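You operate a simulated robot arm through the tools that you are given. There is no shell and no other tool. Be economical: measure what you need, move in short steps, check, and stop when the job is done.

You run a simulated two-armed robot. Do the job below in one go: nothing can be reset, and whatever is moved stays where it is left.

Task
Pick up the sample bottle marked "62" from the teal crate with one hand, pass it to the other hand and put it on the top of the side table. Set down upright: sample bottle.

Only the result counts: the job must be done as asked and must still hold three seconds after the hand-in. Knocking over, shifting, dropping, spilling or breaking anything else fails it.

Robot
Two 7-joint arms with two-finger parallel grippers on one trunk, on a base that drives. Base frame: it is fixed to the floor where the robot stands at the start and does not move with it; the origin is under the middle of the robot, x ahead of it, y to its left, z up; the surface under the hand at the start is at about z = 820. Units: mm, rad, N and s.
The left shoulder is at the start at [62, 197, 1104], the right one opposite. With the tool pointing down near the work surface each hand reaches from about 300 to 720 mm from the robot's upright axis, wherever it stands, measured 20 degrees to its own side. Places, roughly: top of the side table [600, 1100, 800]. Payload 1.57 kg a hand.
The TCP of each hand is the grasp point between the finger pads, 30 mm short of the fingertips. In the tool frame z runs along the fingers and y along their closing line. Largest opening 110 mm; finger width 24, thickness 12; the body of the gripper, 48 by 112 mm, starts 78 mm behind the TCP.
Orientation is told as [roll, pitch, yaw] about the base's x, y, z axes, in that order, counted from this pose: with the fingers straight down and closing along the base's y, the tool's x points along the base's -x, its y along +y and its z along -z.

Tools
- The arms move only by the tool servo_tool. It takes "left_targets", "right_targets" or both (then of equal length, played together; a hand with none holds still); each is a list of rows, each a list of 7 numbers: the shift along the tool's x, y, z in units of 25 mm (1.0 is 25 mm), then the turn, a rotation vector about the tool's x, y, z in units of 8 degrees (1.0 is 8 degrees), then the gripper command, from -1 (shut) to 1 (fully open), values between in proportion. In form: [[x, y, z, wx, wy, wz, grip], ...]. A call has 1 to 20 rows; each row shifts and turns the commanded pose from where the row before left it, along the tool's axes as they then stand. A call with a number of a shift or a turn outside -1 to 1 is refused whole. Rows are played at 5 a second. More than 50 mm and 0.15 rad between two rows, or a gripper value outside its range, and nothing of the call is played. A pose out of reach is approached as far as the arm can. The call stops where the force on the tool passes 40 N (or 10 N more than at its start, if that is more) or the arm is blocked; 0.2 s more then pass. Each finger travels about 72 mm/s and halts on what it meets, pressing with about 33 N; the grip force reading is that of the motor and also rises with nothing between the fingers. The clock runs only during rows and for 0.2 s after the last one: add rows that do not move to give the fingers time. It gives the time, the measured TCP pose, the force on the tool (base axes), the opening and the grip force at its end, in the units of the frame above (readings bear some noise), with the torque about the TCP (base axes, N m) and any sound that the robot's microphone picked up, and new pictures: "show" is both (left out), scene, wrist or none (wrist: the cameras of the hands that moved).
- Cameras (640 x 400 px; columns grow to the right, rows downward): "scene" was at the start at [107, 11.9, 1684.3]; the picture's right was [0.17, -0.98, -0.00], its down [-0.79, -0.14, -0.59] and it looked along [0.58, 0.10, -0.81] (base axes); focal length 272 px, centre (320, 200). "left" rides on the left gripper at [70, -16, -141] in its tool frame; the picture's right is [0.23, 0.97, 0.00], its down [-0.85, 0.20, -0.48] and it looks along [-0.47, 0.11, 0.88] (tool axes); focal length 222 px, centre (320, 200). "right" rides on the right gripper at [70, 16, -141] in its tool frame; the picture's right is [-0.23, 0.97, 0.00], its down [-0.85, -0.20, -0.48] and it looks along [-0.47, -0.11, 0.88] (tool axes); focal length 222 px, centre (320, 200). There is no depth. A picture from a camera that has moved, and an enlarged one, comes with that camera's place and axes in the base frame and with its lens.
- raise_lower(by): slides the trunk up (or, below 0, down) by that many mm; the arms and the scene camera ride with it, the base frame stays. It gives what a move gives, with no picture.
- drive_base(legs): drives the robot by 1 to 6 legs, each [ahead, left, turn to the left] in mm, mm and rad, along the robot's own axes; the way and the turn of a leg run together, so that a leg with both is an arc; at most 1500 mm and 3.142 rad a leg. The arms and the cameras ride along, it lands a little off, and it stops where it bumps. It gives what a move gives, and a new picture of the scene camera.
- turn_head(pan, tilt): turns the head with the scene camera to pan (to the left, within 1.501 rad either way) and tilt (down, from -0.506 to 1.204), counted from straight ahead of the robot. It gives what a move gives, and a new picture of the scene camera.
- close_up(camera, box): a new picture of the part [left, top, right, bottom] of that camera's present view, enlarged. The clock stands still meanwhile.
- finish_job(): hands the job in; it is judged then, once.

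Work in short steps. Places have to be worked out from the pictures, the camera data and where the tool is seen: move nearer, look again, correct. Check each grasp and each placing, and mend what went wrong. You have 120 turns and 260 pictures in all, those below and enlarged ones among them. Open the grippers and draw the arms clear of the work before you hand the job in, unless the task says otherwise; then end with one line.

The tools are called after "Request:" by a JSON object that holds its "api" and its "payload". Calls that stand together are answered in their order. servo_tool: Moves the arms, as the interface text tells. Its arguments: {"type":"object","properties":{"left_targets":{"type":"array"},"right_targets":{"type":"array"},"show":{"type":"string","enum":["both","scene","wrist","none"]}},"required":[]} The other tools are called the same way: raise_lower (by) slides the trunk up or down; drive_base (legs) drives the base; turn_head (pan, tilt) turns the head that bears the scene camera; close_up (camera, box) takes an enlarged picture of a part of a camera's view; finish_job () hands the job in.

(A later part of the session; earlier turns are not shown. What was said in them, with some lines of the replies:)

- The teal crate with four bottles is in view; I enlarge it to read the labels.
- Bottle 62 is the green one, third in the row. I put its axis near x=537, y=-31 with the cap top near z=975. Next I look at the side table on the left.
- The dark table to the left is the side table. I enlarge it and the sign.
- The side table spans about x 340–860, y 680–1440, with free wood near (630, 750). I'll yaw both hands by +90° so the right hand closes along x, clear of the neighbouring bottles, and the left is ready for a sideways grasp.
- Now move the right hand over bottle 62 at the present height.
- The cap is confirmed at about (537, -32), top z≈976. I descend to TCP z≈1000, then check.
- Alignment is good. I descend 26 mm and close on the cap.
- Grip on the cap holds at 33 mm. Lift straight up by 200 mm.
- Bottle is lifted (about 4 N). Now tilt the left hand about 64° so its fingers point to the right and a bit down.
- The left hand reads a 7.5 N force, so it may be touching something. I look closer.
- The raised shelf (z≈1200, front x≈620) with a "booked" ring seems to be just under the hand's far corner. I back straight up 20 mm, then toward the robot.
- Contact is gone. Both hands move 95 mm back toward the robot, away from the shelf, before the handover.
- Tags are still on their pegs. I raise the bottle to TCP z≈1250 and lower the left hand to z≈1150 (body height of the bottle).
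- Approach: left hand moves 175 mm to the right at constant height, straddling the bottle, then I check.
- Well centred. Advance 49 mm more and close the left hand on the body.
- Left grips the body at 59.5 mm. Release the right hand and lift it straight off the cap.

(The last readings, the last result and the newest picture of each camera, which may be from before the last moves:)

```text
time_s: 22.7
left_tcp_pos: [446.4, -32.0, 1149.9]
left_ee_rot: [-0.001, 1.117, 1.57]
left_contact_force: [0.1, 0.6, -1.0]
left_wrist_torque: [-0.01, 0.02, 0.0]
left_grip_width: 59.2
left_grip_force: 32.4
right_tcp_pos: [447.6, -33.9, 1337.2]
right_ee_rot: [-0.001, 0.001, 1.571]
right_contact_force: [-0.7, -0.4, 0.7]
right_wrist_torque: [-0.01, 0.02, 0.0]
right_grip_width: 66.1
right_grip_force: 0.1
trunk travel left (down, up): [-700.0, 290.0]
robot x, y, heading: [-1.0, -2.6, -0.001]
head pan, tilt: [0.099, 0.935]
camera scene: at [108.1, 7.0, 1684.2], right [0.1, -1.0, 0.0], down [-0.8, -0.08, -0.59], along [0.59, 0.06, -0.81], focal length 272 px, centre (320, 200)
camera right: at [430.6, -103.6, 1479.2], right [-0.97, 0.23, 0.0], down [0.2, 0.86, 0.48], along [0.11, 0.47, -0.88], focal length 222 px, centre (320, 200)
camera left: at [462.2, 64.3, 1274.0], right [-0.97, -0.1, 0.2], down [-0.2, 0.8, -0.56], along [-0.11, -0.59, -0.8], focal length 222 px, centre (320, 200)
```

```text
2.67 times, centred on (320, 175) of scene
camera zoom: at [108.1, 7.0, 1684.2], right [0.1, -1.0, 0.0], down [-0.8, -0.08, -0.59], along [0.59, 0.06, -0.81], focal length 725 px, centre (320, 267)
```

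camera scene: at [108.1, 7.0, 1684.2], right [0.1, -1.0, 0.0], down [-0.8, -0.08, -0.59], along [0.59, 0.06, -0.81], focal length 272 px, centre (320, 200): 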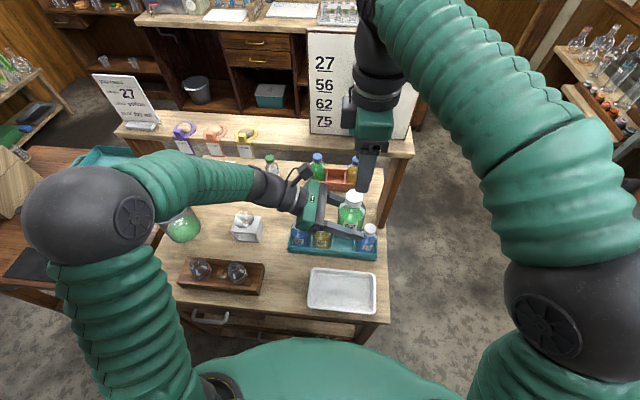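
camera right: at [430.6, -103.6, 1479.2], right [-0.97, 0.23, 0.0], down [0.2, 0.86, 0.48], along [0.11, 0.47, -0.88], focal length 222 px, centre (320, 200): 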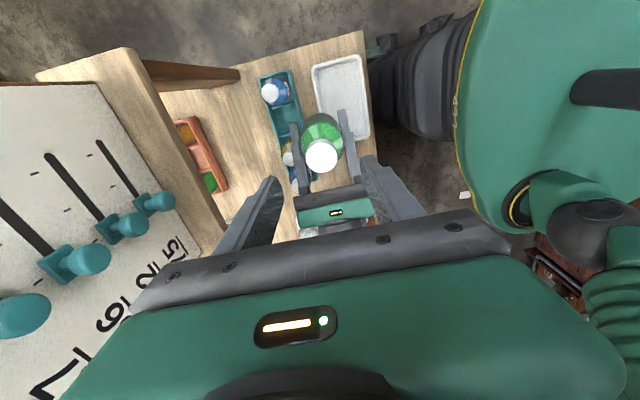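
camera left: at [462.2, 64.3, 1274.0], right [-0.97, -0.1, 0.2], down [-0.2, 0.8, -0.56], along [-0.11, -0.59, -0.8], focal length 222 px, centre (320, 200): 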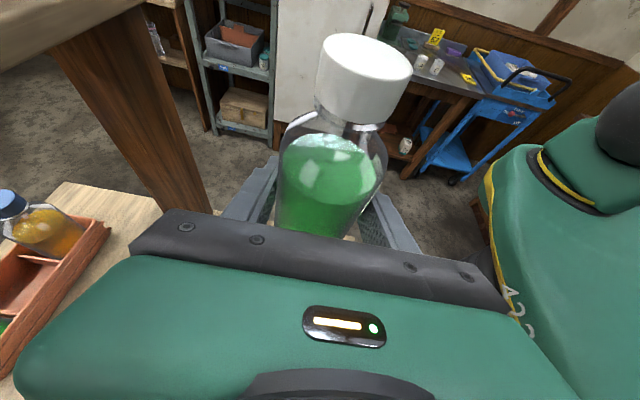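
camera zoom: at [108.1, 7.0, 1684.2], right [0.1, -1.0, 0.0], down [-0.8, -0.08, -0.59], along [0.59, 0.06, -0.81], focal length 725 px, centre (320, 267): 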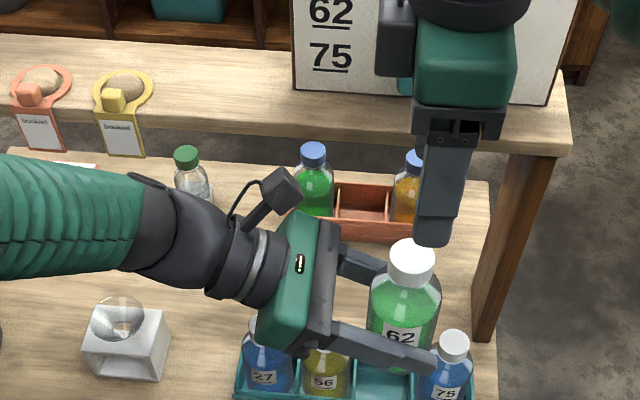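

The left hand has the bottle. I withdraw the right hand toward the robot's right side, clear of everything.

Request:
{"api": "servo_tool", "payload": {"right_targets": [[0.6, 0.6, 0, 0, 0, 0, 0.2], [0.8, 0.6, 0, 0, 0, 0, 0.2], [0.8, 0.6, 0, 0, 0, 0, 0.2], [0.8, 0.6, 0, 0, 0, 0, 0.2], [0.8, 0.6, 0, 0, 0, 0, 0.2], [0.8, 0, 0, 0, 0, 0, 0.2], [0.8, 0, 0, 0, 0, 0, 0.2], [0.8, 0, 0, 0, 0, 0, 0.2]], "show": "scene"}}

Request:
{"api": "drive_base", "payload": {"legs": [[-200, 0, 0]]}}

```text
time_s: 24.5
left_tcp_pos: [446.1, -34.6, 1150.7]
left_ee_rot: [-0.001, 1.116, 1.57]
left_contact_force: [-0.3, 0.6, 0.0]
left_wrist_torque: [0.01, 0.0, 0.01]
left_grip_width: 59.1
left_grip_force: 32.9
right_tcp_pos: [371.2, -190.3, 1338.3]
right_ee_rot: [0.002, 0.001, 1.57]
right_contact_force: [-0.8, 0.4, 0.1]
right_wrist_torque: [0.02, 0.0, 0.01]
right_grip_width: 66.2
right_grip_force: 0.0
trunk travel left (down, up): [-700.0, 290.0]
robot x, y, heading: [-1.0, -1.3, -0.0]
head pan, tilt: [0.099, 0.935]
camera scene: at [106.6, 5.3, 1684.3], right [0.1, -1.0, 0.0], down [-0.8, -0.08, -0.59], along [0.59, 0.06, -0.81], focal length 272 px, centre (320, 200)
```

scene: 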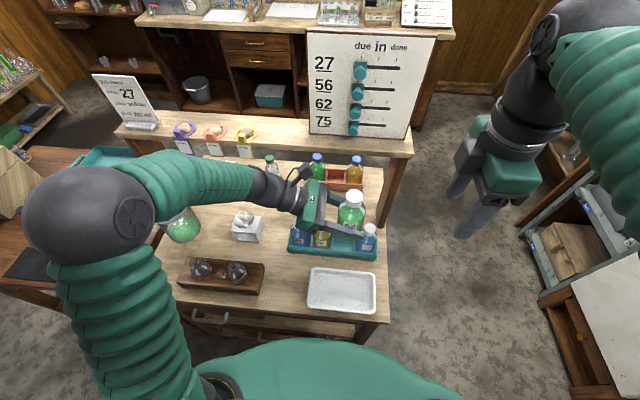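

```text
time_s: 26.1
left_tcp_pos: [250.9, -32.4, 1147.3]
left_ee_rot: [0.008, 1.116, 1.577]
left_contact_force: [0.5, -0.1, -4.2]
left_wrist_torque: [0.01, -0.01, -0.01]
left_grip_width: 59.1
left_grip_force: 32.6
right_tcp_pos: [176.1, -189.0, 1336.7]
right_ee_rot: [0.004, -0.001, 1.57]
right_contact_force: [0.2, 0.1, 0.1]
right_wrist_torque: [0.0, 0.01, -0.02]
right_grip_width: 66.0
right_grip_force: 0.0
trunk travel left (down, up): [-700.0, 290.0]
robot x, y, heading: [-200.2, -0.9, 0.003]
head pan, tilt: [0.099, 0.935]
camera scene: at [-85.6, 6.0, 1683.8], right [0.1, -1.0, 0.0], down [-0.8, -0.08, -0.59], along [0.59, 0.06, -0.81], focal length 272 px, centre (320, 200)
```

scene: 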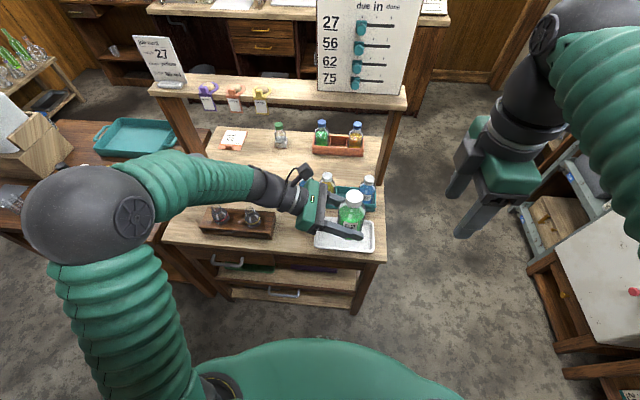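

Bottle held (4 N weight). With free space, I shift the left hand left/forward, then yaw it to point more forward, so that it can approach the side table from the front.

Request:
{"api": "servo_tool", "payload": {"left_targets": [[-0.438, -0.5, -0.899, 0, 0, 0, -1], [-0.438, -0.5, -0.899, 0, 0, 0, -1], [-0.438, -0.5, -0.899, 0, 0, 0, -1], [-0.438, -0.5, -0.899, 0, 0, 0, -1], [-0.438, -0.5, -0.899, 0, 0, 0, -1], [-0.438, -0.5, -0.899, 0, 0, 0, -1], [0, 0, 0, 0.899, 0, -0.438, -1], [0, 0, 0, 0.899, 0, -0.438, -1], [0, 0, 0, 0.899, 0, -0.438, -1], [0, 0, 0, 0.899, 0, -0.438, -1], [0, 0, 0, 0.899, 0, -0.438, -1], [0, 0, 0, 0.899, 0, -0.438, -1], [0, 0, 0, 0, 0, 0, -1]]}}

```text
time_s: 28.9
left_tcp_pos: [320.9, 117.1, 1149.3]
left_ee_rot: [-0.004, 1.117, 2.404]
left_contact_force: [0.7, -0.3, -3.8]
left_wrist_torque: [-0.03, 0.01, 0.0]
left_grip_width: 58.8
left_grip_force: 33.2
right_tcp_pos: [170.6, -188.6, 1336.7]
right_ee_rot: [0.0, 0.0, 1.568]
right_contact_force: [0.2, 0.2, 0.1]
right_wrist_torque: [-0.04, 0.01, 0.0]
right_grip_width: 65.9
right_grip_force: 0.0
trunk travel left (down, up): [-700.0, 290.0]
robot x, y, heading: [-197.5, -0.9, -0.001]
head pan, tilt: [0.099, 0.935]
camera scene: at [-92.0, 6.4, 1684.3], right [0.1, -1.0, 0.0], down [-0.8, -0.08, -0.59], along [0.59, 0.06, -0.81], focal length 272 px, centre (320, 200)
camera left: at [259.7, 193.8, 1274.3], right [-0.58, -0.79, 0.2], down [-0.73, 0.39, -0.56], along [0.36, -0.47, -0.8], focal length 222 px, centre (320, 200)
```

scene: 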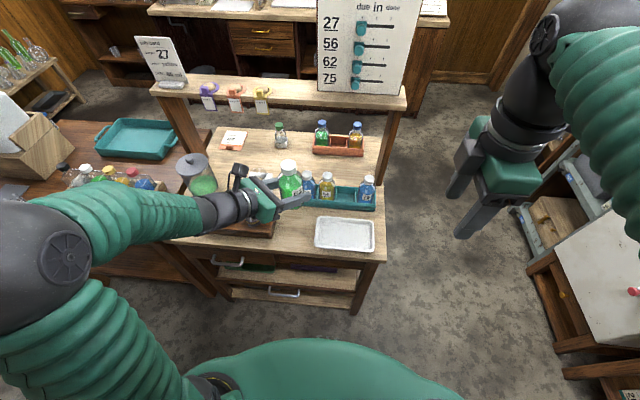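
left: 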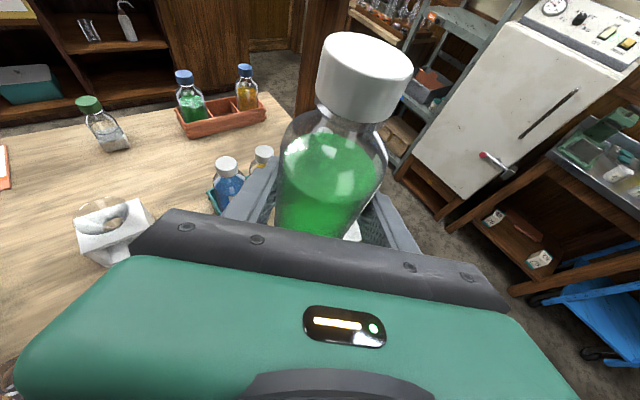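

Yaw works. Four more steps.

Request:
{"api": "servo_tool", "payload": {"left_targets": [[0, 0, 0, 0.899, 0, -0.438, -1], [0, 0, 0, 0.899, 0, -0.438, -1], [0, 0, 0, 0.899, 0, -0.438, -1], [0, 0, 0, 0.899, 0, -0.438, -1], [0, 0, 0, 0, 0, 0, -1]]}}

```text
time_s: 30.1
left_tcp_pos: [319.9, 118.0, 1145.3]
left_ee_rot: [0.003, 1.108, 2.849]
left_contact_force: [-0.2, 0.9, -2.9]
left_wrist_torque: [-0.02, 0.01, -0.05]
left_grip_width: 59.1
left_grip_force: 33.7
left hand out of reach, approached as far as the arm can: row 4
right_tcp_pos: [170.0, -188.6, 1337.9]
right_ee_rot: [-0.002, 0.0, 1.57]
right_contact_force: [-0.1, -0.5, 0.3]
right_wrist_torque: [-0.01, 0.01, -0.02]
right_grip_width: 66.1
right_grip_force: 0.1
trunk travel left (down, up): [-700.0, 290.0]
robot x, y, heading: [-203.3, 2.2, -0.002]
head pan, tilt: [0.099, 0.935]
camera scene: at [-92.5, 6.7, 1684.3], right [0.1, -1.0, 0.0], down [-0.8, -0.08, -0.59], along [0.59, 0.06, -0.81], focal length 272 px, centre (320, 200)
camera left: at [233.4, 161.1, 1270.8], right [-0.19, -0.96, 0.2], down [-0.83, 0.04, -0.55], along [0.52, -0.27, -0.81], focal length 222 px, centre (320, 200)
```

scene: 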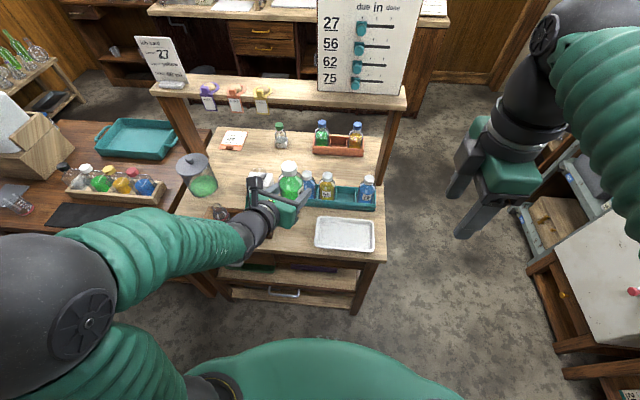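
left: 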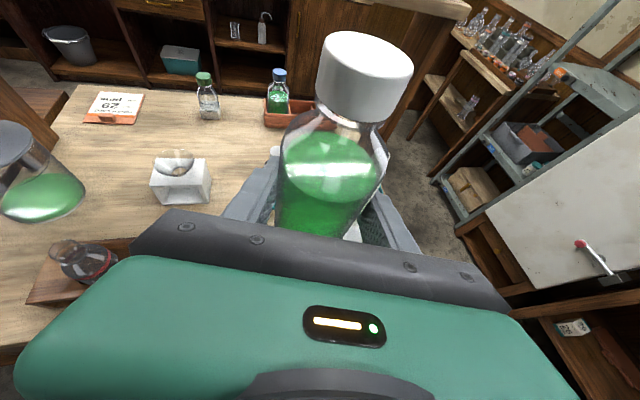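

Limit reached at about 73° turned; I back off two steps to about 64°. The base will be turned a bit left for the rest. Then drive left along the front of the side table.

Request:
{"api": "servo_tool", "payload": {"left_targets": [[0, 0, 0, -0.899, 0, 0.438, -1], [0, 0, 0, -0.899, 0, 0.438, -1], [0, 0, 0, 0, 0, 0, -1]], "show": "none"}}

Request:
{"api": "drive_base", "payload": {"legs": [[0, 773, 0]]}}

```text
time_s: 30.9
left_tcp_pos: [319.3, 117.5, 1145.7]
left_ee_rot: [0.011, 1.109, 2.574]
left_contact_force: [-0.4, -1.0, -3.4]
left_wrist_torque: [0.01, -0.03, -0.03]
left_grip_width: 59.1
left_grip_force: 33.2
right_tcp_pos: [170.9, -189.1, 1338.6]
right_ee_rot: [-0.003, 0.0, 1.57]
right_contact_force: [-1.4, 0.7, 0.2]
right_wrist_torque: [0.04, 0.0, -0.01]
right_grip_width: 66.3
right_grip_force: 0.0
trunk travel left (down, up): [-700.0, 290.0]
robot x, y, heading: [-201.5, -3.6, -0.002]
head pan, tilt: [0.099, 0.935]
```

```text
time_s: 35.0
left_tcp_pos: [327.1, 861.1, 1146.5]
left_ee_rot: [0.006, 1.11, 2.559]
left_contact_force: [0.8, 0.6, -2.7]
left_wrist_torque: [0.01, 0.0, 0.02]
left_grip_width: 59.1
left_grip_force: 32.5
right_tcp_pos: [173.9, 557.0, 1338.0]
right_ee_rot: [-0.002, -0.004, 1.56]
right_contact_force: [1.1, 0.7, 0.6]
right_wrist_torque: [-0.01, 0.0, 0.0]
right_grip_width: 66.1
right_grip_force: 0.1
trunk travel left (down, up): [-700.0, 290.0]
robot x, y, heading: [-193.8, 751.9, -0.011]
head pan, tilt: [0.099, 0.935]
camera scene: at [-87.2, 754.1, 1684.3], right [0.09, -1.0, 0.0], down [-0.8, -0.07, -0.59], along [0.59, 0.05, -0.81], focal length 272 px, centre (320, 200)
```

scene: 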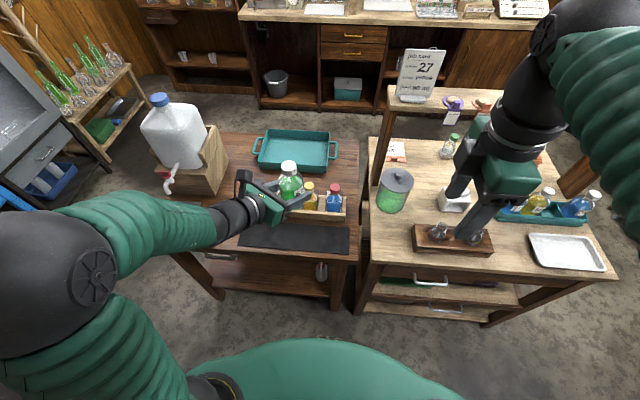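

I turn the base 0.36 rad to the left and go forward so the hand comes near (470, 1080), high over the free wood between the bottle rack and the box.

Request:
{"api": "drive_base", "payload": {"legs": [[0, 0, 0.36], [215, -28, 0]]}}

```text
time_s: 37.8
left_tcp_pos: [447.0, 1082.4, 1149.7]
left_ee_rot: [-0.005, 1.101, 2.915]
left_contact_force: [-1.0, -0.1, -3.1]
left_wrist_torque: [0.01, 0.01, 0.03]
left_grip_width: 59.2
left_grip_force: 32.9
right_tcp_pos: [416.2, 742.2, 1337.3]
right_ee_rot: [0.0, -0.011, 1.929]
right_contact_force: [0.2, 0.6, 0.5]
right_wrist_torque: [-0.12, 0.08, -0.01]
right_grip_width: 66.1
right_grip_force: 0.0
trunk travel left (down, up): [-700.0, 290.0]
robot x, y, heading: [-0.0, 800.9, 0.359]
head pan, tilt: [0.099, 0.935]
camera scene: at [92.2, 857.6, 1686.5], right [0.44, -0.9, 0.01], down [-0.72, -0.36, -0.59], along [0.53, 0.26, -0.81], focal length 272 px, centre (320, 200)
```

scene: 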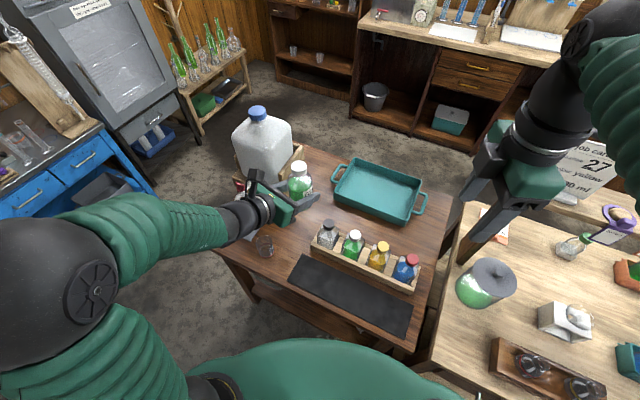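

Good view now. I enlarge the table to measure the free spot.

Request:
{"api": "close_up", "payload": {"camera": "scene", "box": [210, 100, 450, 300]}}

Request:
{"api": "close_up", "payload": {"camera": "left", "box": [0, 0, 640, 400]}}

```text
2.00 times, centred on (330, 200) of scene
camera zoom: at [92.2, 857.6, 1686.5], right [0.44, -0.9, 0.01], down [-0.72, -0.36, -0.59], along [0.53, 0.26, -0.81], focal length 544 px, centre (300, 200)
```

zoom: 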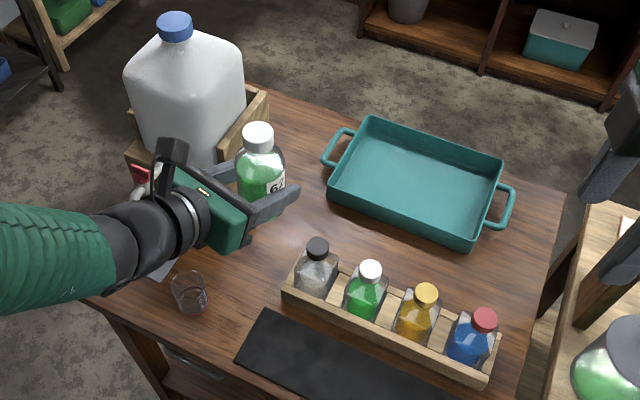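

```text
1.00 times, centred on (320, 200) of left (not enlarged: the box is as wide or as high as the picture)
camera zoom: at [358.3, 1118.8, 1275.7], right [-0.11, -0.97, 0.2], down [-0.84, -0.01, -0.55], along [0.54, -0.23, -0.81], focal length 222 px, centre (320, 200)
```

zoom: 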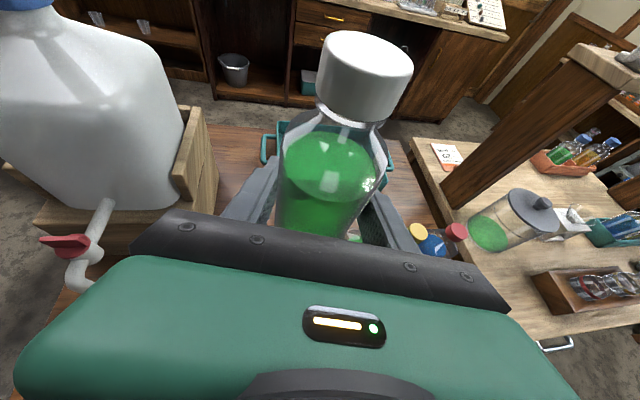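

The free spot: about (640, 1135), between the rack end (y≈1077), box (y≈1245), and tray (x≈696). A glass stands at about (385, 1206), so I stay high for now. I move above the spot at the present height.

Request:
{"api": "servo_tool", "payload": {"left_targets": [[0.398, -0.475, 0.785, 0, 0, 0, -1], [0.398, -0.475, 0.785, 0, 0, 0, -1], [0.398, -0.475, 0.785, 0, 0, 0, -1], [0.398, -0.475, 0.785, 0, 0, 0, -1], [0.398, -0.475, 0.785, 0, 0, 0, -1], [0.398, -0.475, 0.785, 0, 0, 0, -1], [0.398, -0.475, 0.785, 0, 0, 0, -1], [0.398, -0.475, 0.785, 0, 0, 0, -1], [0, 0, 0, -0.8, 0, 0.4, -1], [0, 0, 0, 0, 0, 0, -1]]}}

Request:
{"api": "close_up", "payload": {"camera": "scene", "box": [210, 100, 450, 300]}}

```text
time_s: 40.0
left_tcp_pos: [639.8, 1129.7, 1150.6]
left_ee_rot: [-0.015, 1.1, 2.782]
left_contact_force: [0.7, -0.4, -3.5]
left_wrist_torque: [-0.02, -0.01, 0.02]
left_grip_width: 59.0
left_grip_force: 33.4
right_tcp_pos: [416.0, 733.3, 1336.7]
right_ee_rot: [-0.005, -0.015, 1.927]
right_contact_force: [-0.1, -0.1, 0.4]
right_wrist_torque: [-0.02, 0.02, -0.02]
right_grip_width: 65.9
right_grip_force: 0.0
trunk travel left (down, up): [-700.0, 290.0]
robot x, y, heading: [1.6, 802.6, 0.355]
head pan, tilt: [0.099, 0.935]
camera scene: at [86.8, 863.3, 1685.7], right [0.44, -0.9, 0.01], down [-0.72, -0.36, -0.59], along [0.53, 0.25, -0.81], focal length 272 px, centre (320, 200)
camera left: at [555.8, 1176.0, 1276.7], right [-0.23, -0.95, 0.2], down [-0.83, 0.09, -0.55], along [0.5, -0.29, -0.81], focal length 222 px, centre (320, 200)
```

scene: 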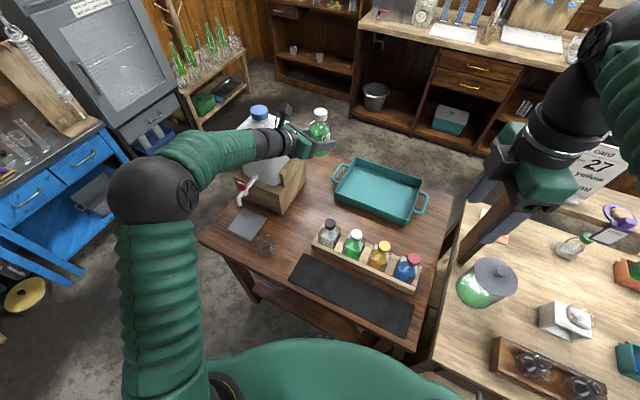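
left: 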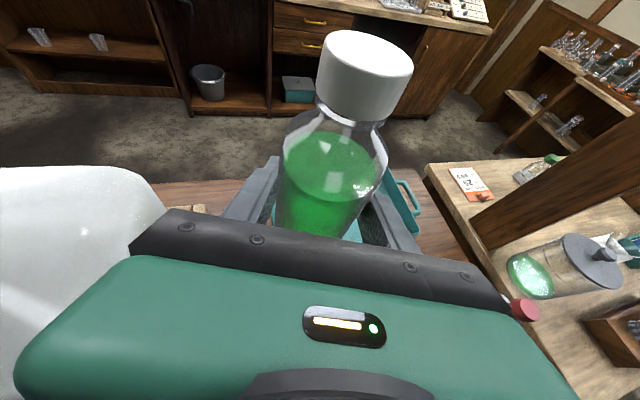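

```text
2.00 times, centred on (330, 200) of scene
camera zoom: at [86.8, 863.3, 1685.7], right [0.44, -0.9, 0.01], down [-0.72, -0.36, -0.59], along [0.53, 0.25, -0.81], focal length 544 px, centre (300, 200)
```

zoom: 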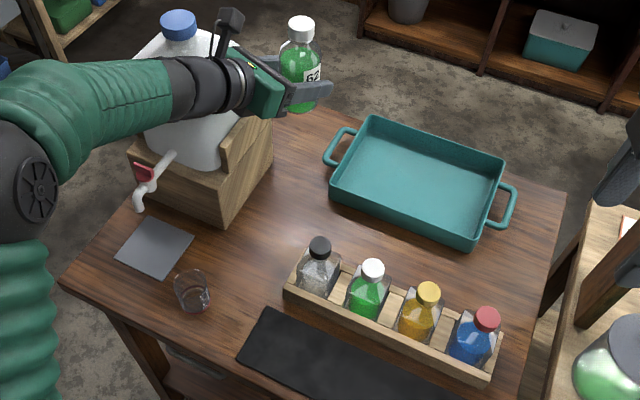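

Clear around. Descend 200 mm vertically and look.

Request:
{"api": "servo_tool", "payload": {"left_targets": [[-0.891, 0, 0.454, 0, 0, 0, -1], [-0.891, 0, 0.454, 0, 0, 0, -1], [-0.891, 0, 0.454, 0, 0, 0, -1], [-0.891, 0, 0.454, 0, 0, 0, -1], [-0.891, 0, 0.454, 0, 0, 0, -1], [-0.891, 0, 0.454, 0, 0, 0, -1], [-0.891, 0, 0.454, 0, 0, 0, -1], [-0.891, 0, 0.454, 0, 0, 0, -1], [0, 0, 0, 0, 0, 0, -1]]}}

Request:
{"api": "close_up", "payload": {"camera": "scene", "box": [210, 100, 450, 300]}}

```text
time_s: 42.0
left_tcp_pos: [638.0, 1131.3, 951.4]
left_ee_rot: [-0.017, 1.099, 2.781]
left_contact_force: [-0.2, 0.4, -3.5]
left_wrist_torque: [-0.03, 0.02, 0.03]
left_grip_width: 58.9
left_grip_force: 33.3
right_tcp_pos: [417.0, 733.1, 1337.4]
right_ee_rot: [-0.002, -0.017, 1.927]
right_contact_force: [0.6, 0.5, -0.3]
right_wrist_torque: [0.02, 0.04, -0.02]
right_grip_width: 66.0
right_grip_force: 0.0
trunk travel left (down, up): [-700.0, 290.0]
robot x, y, heading: [-2.1, 803.7, 0.355]
head pan, tilt: [0.099, 0.935]
camera scene: at [87.1, 863.0, 1685.7], right [0.44, -0.9, 0.01], down [-0.72, -0.36, -0.59], along [0.53, 0.25, -0.81], focal length 272 px, centre (320, 200)
camera left: at [555.2, 1177.6, 1077.4], right [-0.24, -0.95, 0.2], down [-0.83, 0.09, -0.55], along [0.5, -0.29, -0.82], focal length 222 px, centre (320, 200)
```

scene: 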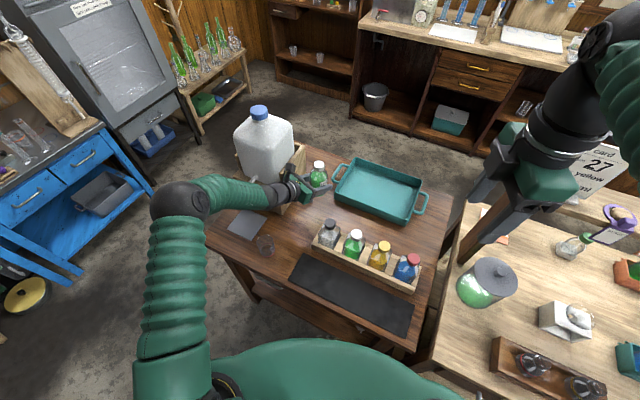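
left: 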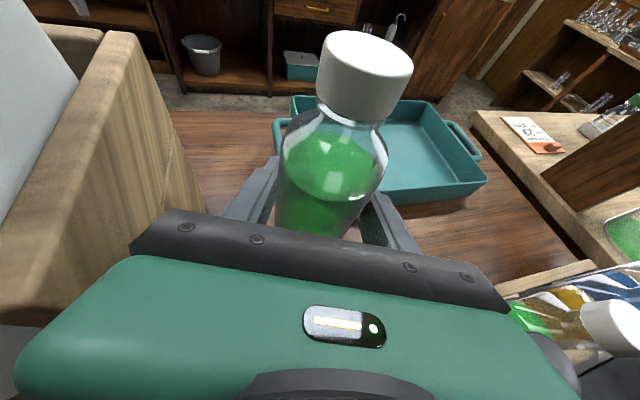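

```text
2.00 times, centred on (330, 200) of scene
camera zoom: at [87.1, 863.0, 1685.7], right [0.44, -0.9, 0.01], down [-0.72, -0.36, -0.59], along [0.53, 0.25, -0.81], focal length 544 px, centre (300, 200)
```

zoom: 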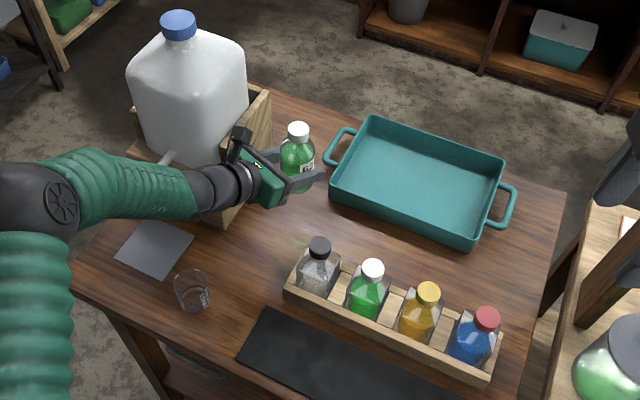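

The box is near the gripper's left edge, so I rotate 5° and shift 8 mm away from it, then descend 75 mm more.

Request:
{"api": "servo_tool", "payload": {"left_targets": [[0.051, 0.3, 0.1, 0.58, 0, -0.295, -1], [-0.891, 0, 0.454, 0, 0, 0, -1], [-0.891, 0, 0.454, 0, 0, 0, -1], [-0.891, 0, 0.454, 0, 0, 0, -1], [0, 0, 0, 0, 0, 0, -1]]}}

Request:
{"api": "close_up", "payload": {"camera": "scene", "box": [250, 120, 370, 220]}}

```text
time_s: 43.2
left_tcp_pos: [639.1, 1123.5, 876.7]
left_ee_rot: [-0.015, 1.1, 2.87]
left_contact_force: [0.5, -1.1, -4.4]
left_wrist_torque: [0.01, 0.0, 0.05]
left_grip_width: 59.0
left_grip_force: 33.3
right_tcp_pos: [415.5, 732.2, 1336.3]
right_ee_rot: [-0.004, -0.017, 1.926]
right_contact_force: [0.5, 0.3, 0.0]
right_wrist_torque: [0.0, -0.01, -0.01]
right_grip_width: 66.0
right_grip_force: 0.0
trunk travel left (down, up): [-700.0, 290.0]
robot x, y, heading: [-5.7, 804.2, 0.36]
head pan, tilt: [0.099, 0.935]
camera scene: at [87.1, 862.5, 1685.7], right [0.44, -0.9, 0.01], down [-0.72, -0.36, -0.59], along [0.53, 0.25, -0.81], focal length 272 px, centre (320, 200)
camera left: at [552.2, 1161.7, 1001.1], right [-0.15, -0.97, 0.2], down [-0.84, 0.02, -0.55], along [0.53, -0.24, -0.81], focal length 222 px, centre (320, 200)
```

scene: 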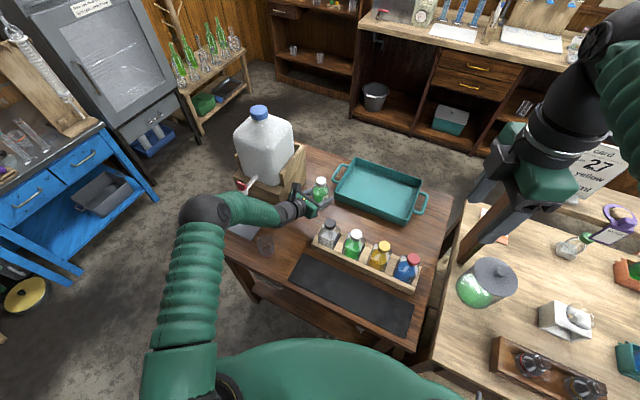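
left: 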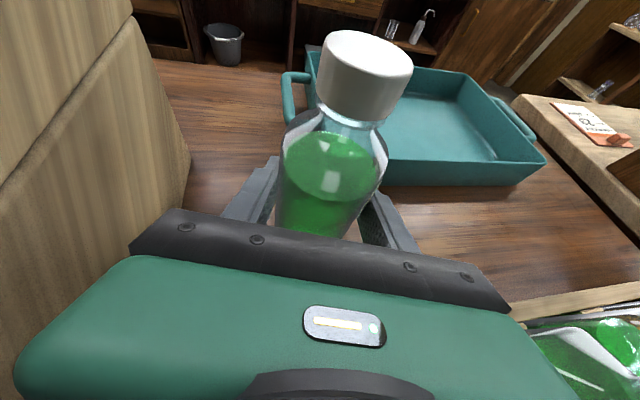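

```text
4.00 times, centred on (310, 170) of scene
camera zoom: at [87.1, 862.5, 1685.7], right [0.44, -0.9, 0.01], down [-0.72, -0.36, -0.59], along [0.53, 0.25, -0.81], focal length 1088 px, centre (360, 320)
```

zoom: 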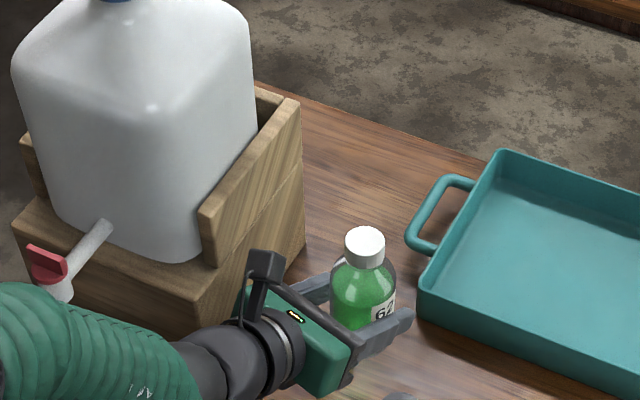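

No contact, clearances look OK. Descend slowly until the bottle touches the table.

Request:
{"api": "servo_tool", "payload": {"left_targets": [[-0.4, 0, 0.204, 0, 0, 0, -1], [-0.4, 0, 0.204, 0, 0, 0, -1], [0, 0, 0, 0, 0, 0, -1]], "show": "none"}}

Request:
{"api": "close_up", "payload": {"camera": "left", "box": [0, 0, 640, 400]}}

```text
time_s: 44.0
left_tcp_pos: [639.9, 1123.3, 853.5]
left_ee_rot: [-0.016, 1.099, 2.872]
left_contact_force: [-0.1, 0.6, -3.3]
left_wrist_torque: [-0.03, 0.0, -0.01]
left_grip_width: 59.0
left_grip_force: 32.8
right_tcp_pos: [416.4, 732.4, 1336.8]
right_ee_rot: [-0.001, -0.019, 1.928]
right_contact_force: [-0.4, 0.0, 0.5]
right_wrist_torque: [0.01, 0.0, 0.0]
right_grip_width: 65.9
right_grip_force: 0.1
trunk travel left (down, up): [-700.0, 290.0]
robot x, y, heading: [-5.1, 803.0, 0.36]
head pan, tilt: [0.099, 0.935]
```

```text
1.00 times, centred on (320, 200) of left (not enlarged: the box is as wide or as high as the picture)
camera zoom: at [552.9, 1162.2, 979.4], right [-0.15, -0.97, 0.2], down [-0.84, 0.02, -0.55], along [0.53, -0.24, -0.81], focal length 222 px, centre (320, 200)
```

zoom: 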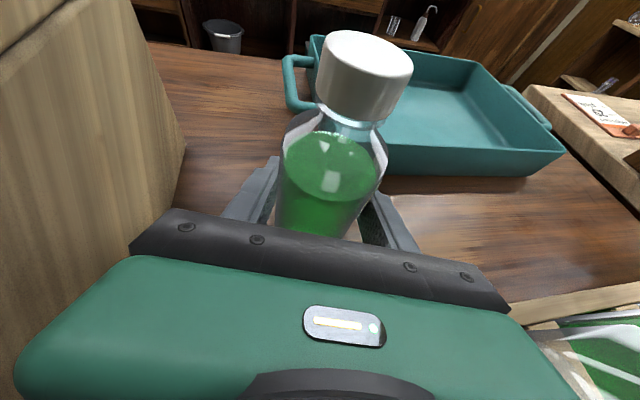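

Still hanging free. Smaller steps down.

Request:
{"api": "servo_tool", "payload": {"left_targets": [[-0.107, 0, 0.054, 0, 0, 0, -1], [-0.107, 0, 0.054, 0, 0, 0, -1], [0, 0, 0, 0, 0, 0, -1]], "show": "none"}}

```text
time_s: 44.8
left_tcp_pos: [642.0, 1123.1, 849.0]
left_ee_rot: [-0.017, 1.102, 2.871]
left_contact_force: [1.2, 1.3, 2.4]
left_wrist_torque: [-0.08, -0.14, 0.03]
left_grip_width: 59.0
left_grip_force: 32.6
right_tcp_pos: [416.5, 732.6, 1336.3]
right_ee_rot: [-0.003, -0.017, 1.927]
right_contact_force: [0.1, 0.9, 0.0]
right_wrist_torque: [-0.01, -0.01, 0.01]
right_grip_width: 66.4
right_grip_force: 0.1
trunk travel left (down, up): [-700.0, 290.0]
robot x, y, heading: [-0.3, 801.8, 0.359]
head pan, tilt: [0.099, 0.935]
```

Touching the table. One more millimetre, then open gently to about 78 mm.

Request:
{"api": "servo_tool", "payload": {"left_targets": [[-0.045, 0, 0.02, 0, 0, 0, -1], [0, 0, 0, 0, 0, 0, -0.05], [0, 0, 0, 0, 0, 0, 0.1], [0, 0, 0, 0, 0, 0, 0.25], [0, 0, 0, 0, 0, 0, 0.4], [0, 0, 0, 0, 0, 0, 0.4]]}}

Request:
{"api": "close_up", "payload": {"camera": "scene", "box": [250, 120, 370, 220]}}

```text
time_s: 46.2
left_tcp_pos: [640.0, 1123.3, 845.3]
left_ee_rot: [-0.016, 1.099, 2.869]
left_contact_force: [-0.6, 0.2, -0.5]
left_wrist_torque: [0.02, 0.01, 0.01]
left_grip_width: 76.8
left_grip_force: 0.1
right_tcp_pos: [417.5, 732.9, 1337.0]
right_ee_rot: [-0.004, -0.017, 1.927]
right_contact_force: [-0.2, 0.8, 0.6]
right_wrist_torque: [0.0, 0.01, 0.01]
right_grip_width: 66.1
right_grip_force: 0.1
trunk travel left (down, up): [-700.0, 290.0]
robot x, y, heading: [-4.4, 800.6, 0.356]
head pan, tilt: [0.099, 0.935]
camera scene: at [86.9, 862.2, 1685.7], right [0.44, -0.9, 0.01], down [-0.72, -0.36, -0.59], along [0.53, 0.25, -0.81], focal length 272 px, centre (320, 200)
camera left: at [553.2, 1161.7, 972.4], right [-0.15, -0.97, 0.2], down [-0.84, 0.02, -0.55], along [0.53, -0.24, -0.81], focal length 222 px, centre (320, 200)
```

scene: 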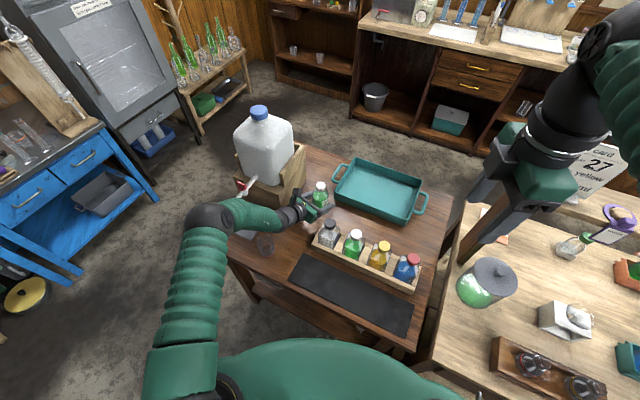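
left: 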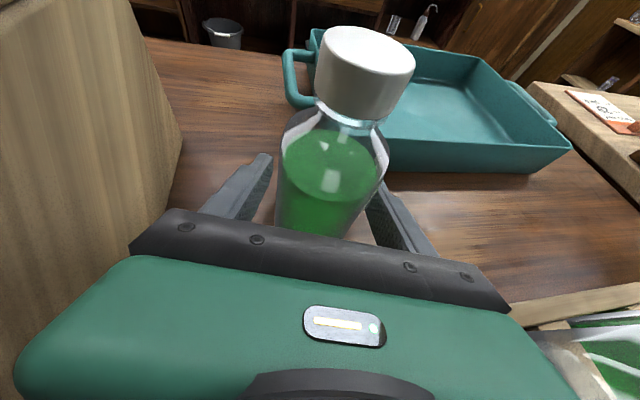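

```text
4.00 times, centred on (310, 170) of scene
camera zoom: at [86.9, 862.2, 1685.7], right [0.44, -0.9, 0.01], down [-0.72, -0.36, -0.59], along [0.53, 0.25, -0.81], focal length 1088 px, centre (360, 320)
```

zoom: 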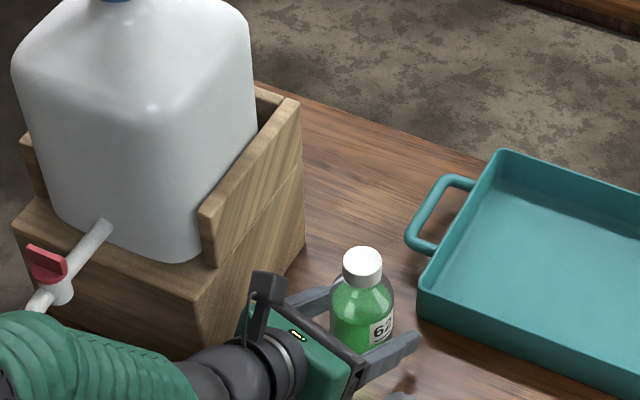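

The bottle stands upright and free. Withdraw along the tool axis, back and up.

Request:
{"api": "servo_tool", "payload": {"left_targets": [[0, 0, -0.6, 0, 0, 0, 0.4], [0, 0, -1, 0, 0, 0, 0.4], [0, 0, -1, 0, 0, 0, 0.4], [0, 0, -1, 0, 0, 0, 0.4], [0.6, 0, -0.8, 0, 0, 0, 0.4], [0.8, 0, -0.5, 0, 0, 0, 0.4], [0.89, 0, -0.45, 0, 0, 0, 0.4], [0.89, 0, -0.45, 0, 0, 0, 0.4], [0.89, 0, -0.45, 0, 0, 0, 0.4], [0.89, 0, -0.45, 0, 0, 0, 0.4], [0, 0, 0, 0, 0, 0, 0.4]]}}

Request:
{"api": "close_up", "payload": {"camera": "scene", "box": [210, 100, 450, 300]}}

```text
time_s: 48.6
left_tcp_pos: [549.5, 1144.0, 1033.2]
left_ee_rot: [-0.016, 1.099, 2.871]
left_contact_force: [0.5, 0.4, 0.3]
left_wrist_torque: [0.0, -0.01, 0.02]
left_grip_width: 77.0
left_grip_force: 0.1
right_tcp_pos: [415.4, 733.2, 1336.3]
right_ee_rot: [-0.002, -0.017, 1.927]
right_contact_force: [0.3, 0.7, -0.2]
right_wrist_torque: [0.02, -0.01, 0.03]
right_grip_width: 66.1
right_grip_force: 0.1
trunk travel left (down, up): [-700.0, 290.0]
robot x, y, heading: [-7.5, 800.4, 0.354]
head pan, tilt: [0.099, 0.935]
camera scene: at [86.6, 862.1, 1685.7], right [0.44, -0.9, 0.01], down [-0.72, -0.36, -0.59], along [0.54, 0.25, -0.81], focal length 272 px, centre (320, 200)
camera left: at [462.3, 1183.1, 1159.1], right [-0.15, -0.97, 0.2], down [-0.84, 0.02, -0.55], along [0.53, -0.24, -0.81], focal length 222 px, centre (320, 200)
```

scene: 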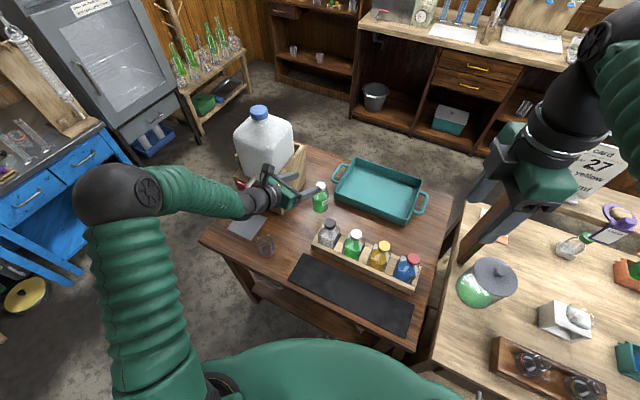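
left: 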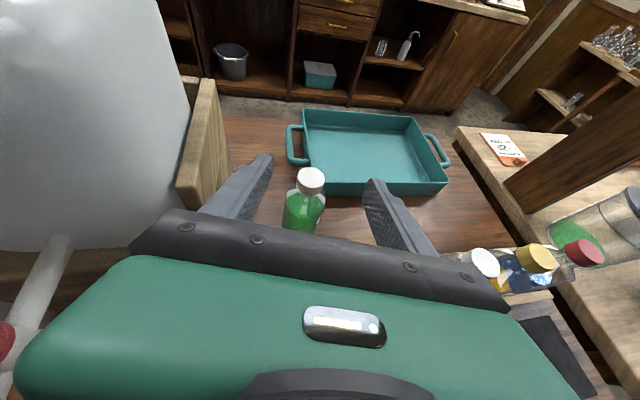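

```text
2.00 times, centred on (330, 200) of scene
camera zoom: at [86.6, 862.1, 1685.7], right [0.44, -0.9, 0.01], down [-0.72, -0.36, -0.59], along [0.54, 0.25, -0.81], focal length 544 px, centre (300, 200)
```

zoom: 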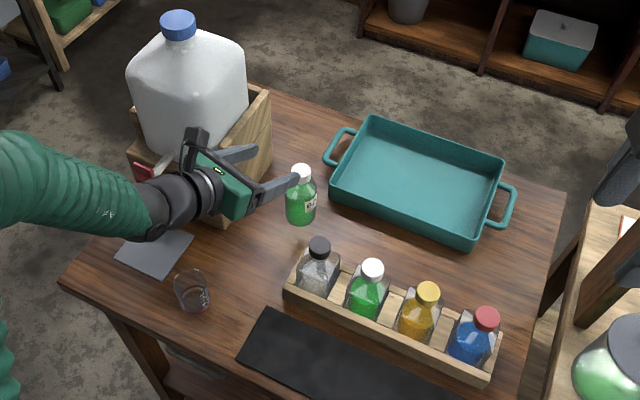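

The bottle stands upright. I raise and draw the left hand further back and open both grippers.

Request:
{"api": "servo_tool", "payload": {"left_targets": [[0.89, 0, -0.45, 0, 0, 0, 0.4], [0.89, 0, -0.45, 0, 0, 0, 0.4], [0.89, 0, -0.45, 0, 0, 0, 0.4], [0.89, 0, -0.45, 0, 0, 0, 0.4], [-0.45, 0, -0.89, 0, 0, 0, 0.6], [-0.45, 0, -0.89, 0, 0, 0, 0.8], [-0.45, 0, -0.89, 0, 0, 0, 1], [-0.45, 0, -0.89, 0, 0, 0, 1], [0, 0, 0, 0, 0, 0, 1]], "right_targets": [[0, 0, 0, 0, 0, 0, 1], [0, 0, 0, 0, 0, 0, 1], [0, 0, 0, 0, 0, 0, 1], [0, 0, 0, 0, 0, 0, 1], [0, 0, 0, 0, 0, 0, 1], [0, 0, 0, 0, 0, 0, 1], [0, 0, 0, 0, 0, 0, 1], [0, 0, 0, 0, 0, 0, 1], [0, 0, 0, 0, 0, 0, 1]], "show": "scene"}}

Request:
{"api": "close_up", "payload": {"camera": "scene", "box": [210, 100, 450, 300]}}

```text
time_s: 50.6
left_tcp_pos: [453.2, 1168.7, 1133.3]
left_ee_rot: [-0.019, 1.099, 2.87]
left_contact_force: [-0.1, 0.2, -0.3]
left_wrist_torque: [-0.03, 0.0, 0.0]
left_grip_width: 109.7
left_grip_force: 0.1
right_tcp_pos: [416.2, 732.7, 1336.7]
right_ee_rot: [-0.004, -0.017, 1.927]
right_contact_force: [-0.3, -0.4, 0.2]
right_wrist_torque: [-0.04, 0.02, 0.0]
right_grip_width: 110.1
right_grip_force: 0.0
trunk travel left (down, up): [-700.0, 290.0]
robot x, y, heading: [0.7, 803.1, 0.359]
head pan, tilt: [0.099, 0.935]
camera scene: at [86.4, 861.8, 1685.7], right [0.44, -0.9, 0.01], down [-0.72, -0.36, -0.59], along [0.54, 0.25, -0.81], focal length 272 px, centre (320, 200)
```

scene: 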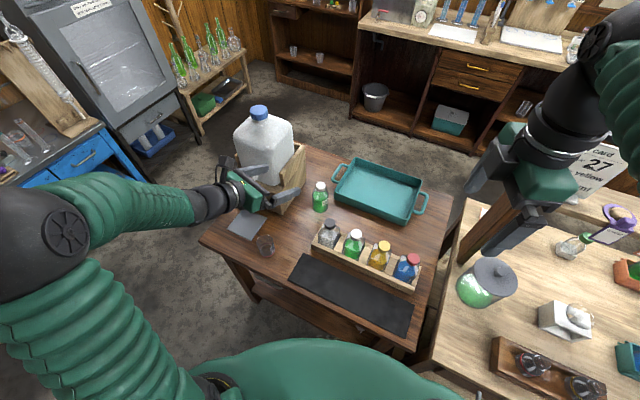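

```text
2.00 times, centred on (330, 200) of scene
camera zoom: at [86.4, 861.8, 1685.7], right [0.44, -0.9, 0.01], down [-0.72, -0.36, -0.59], along [0.54, 0.25, -0.81], focal length 544 px, centre (300, 200)
```

zoom: 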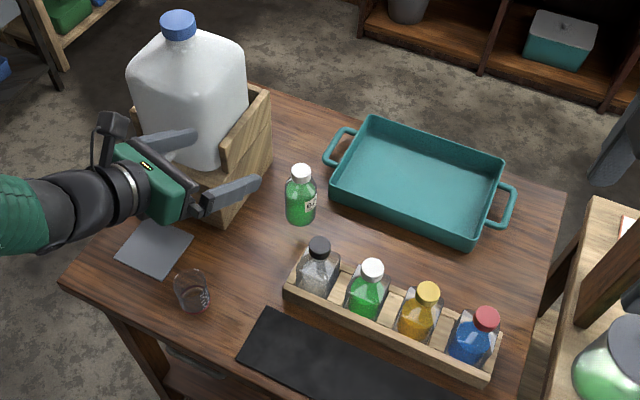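

The bottle stands upright on the side table, both grippers are open and clear, and nothing else on the table appears to have moved.

Request:
{"api": "finish_job", "payload": {}}

```text
The job is handed in.
```

Sample bottle 62 was picked from the teal crate with the right hand, passed to the left hand and set down upright on the side table; the left hand briefly touched something beside the raised shelf (about 7.5 N) while turning, and the "booked" tags there still looked in place afterwards.
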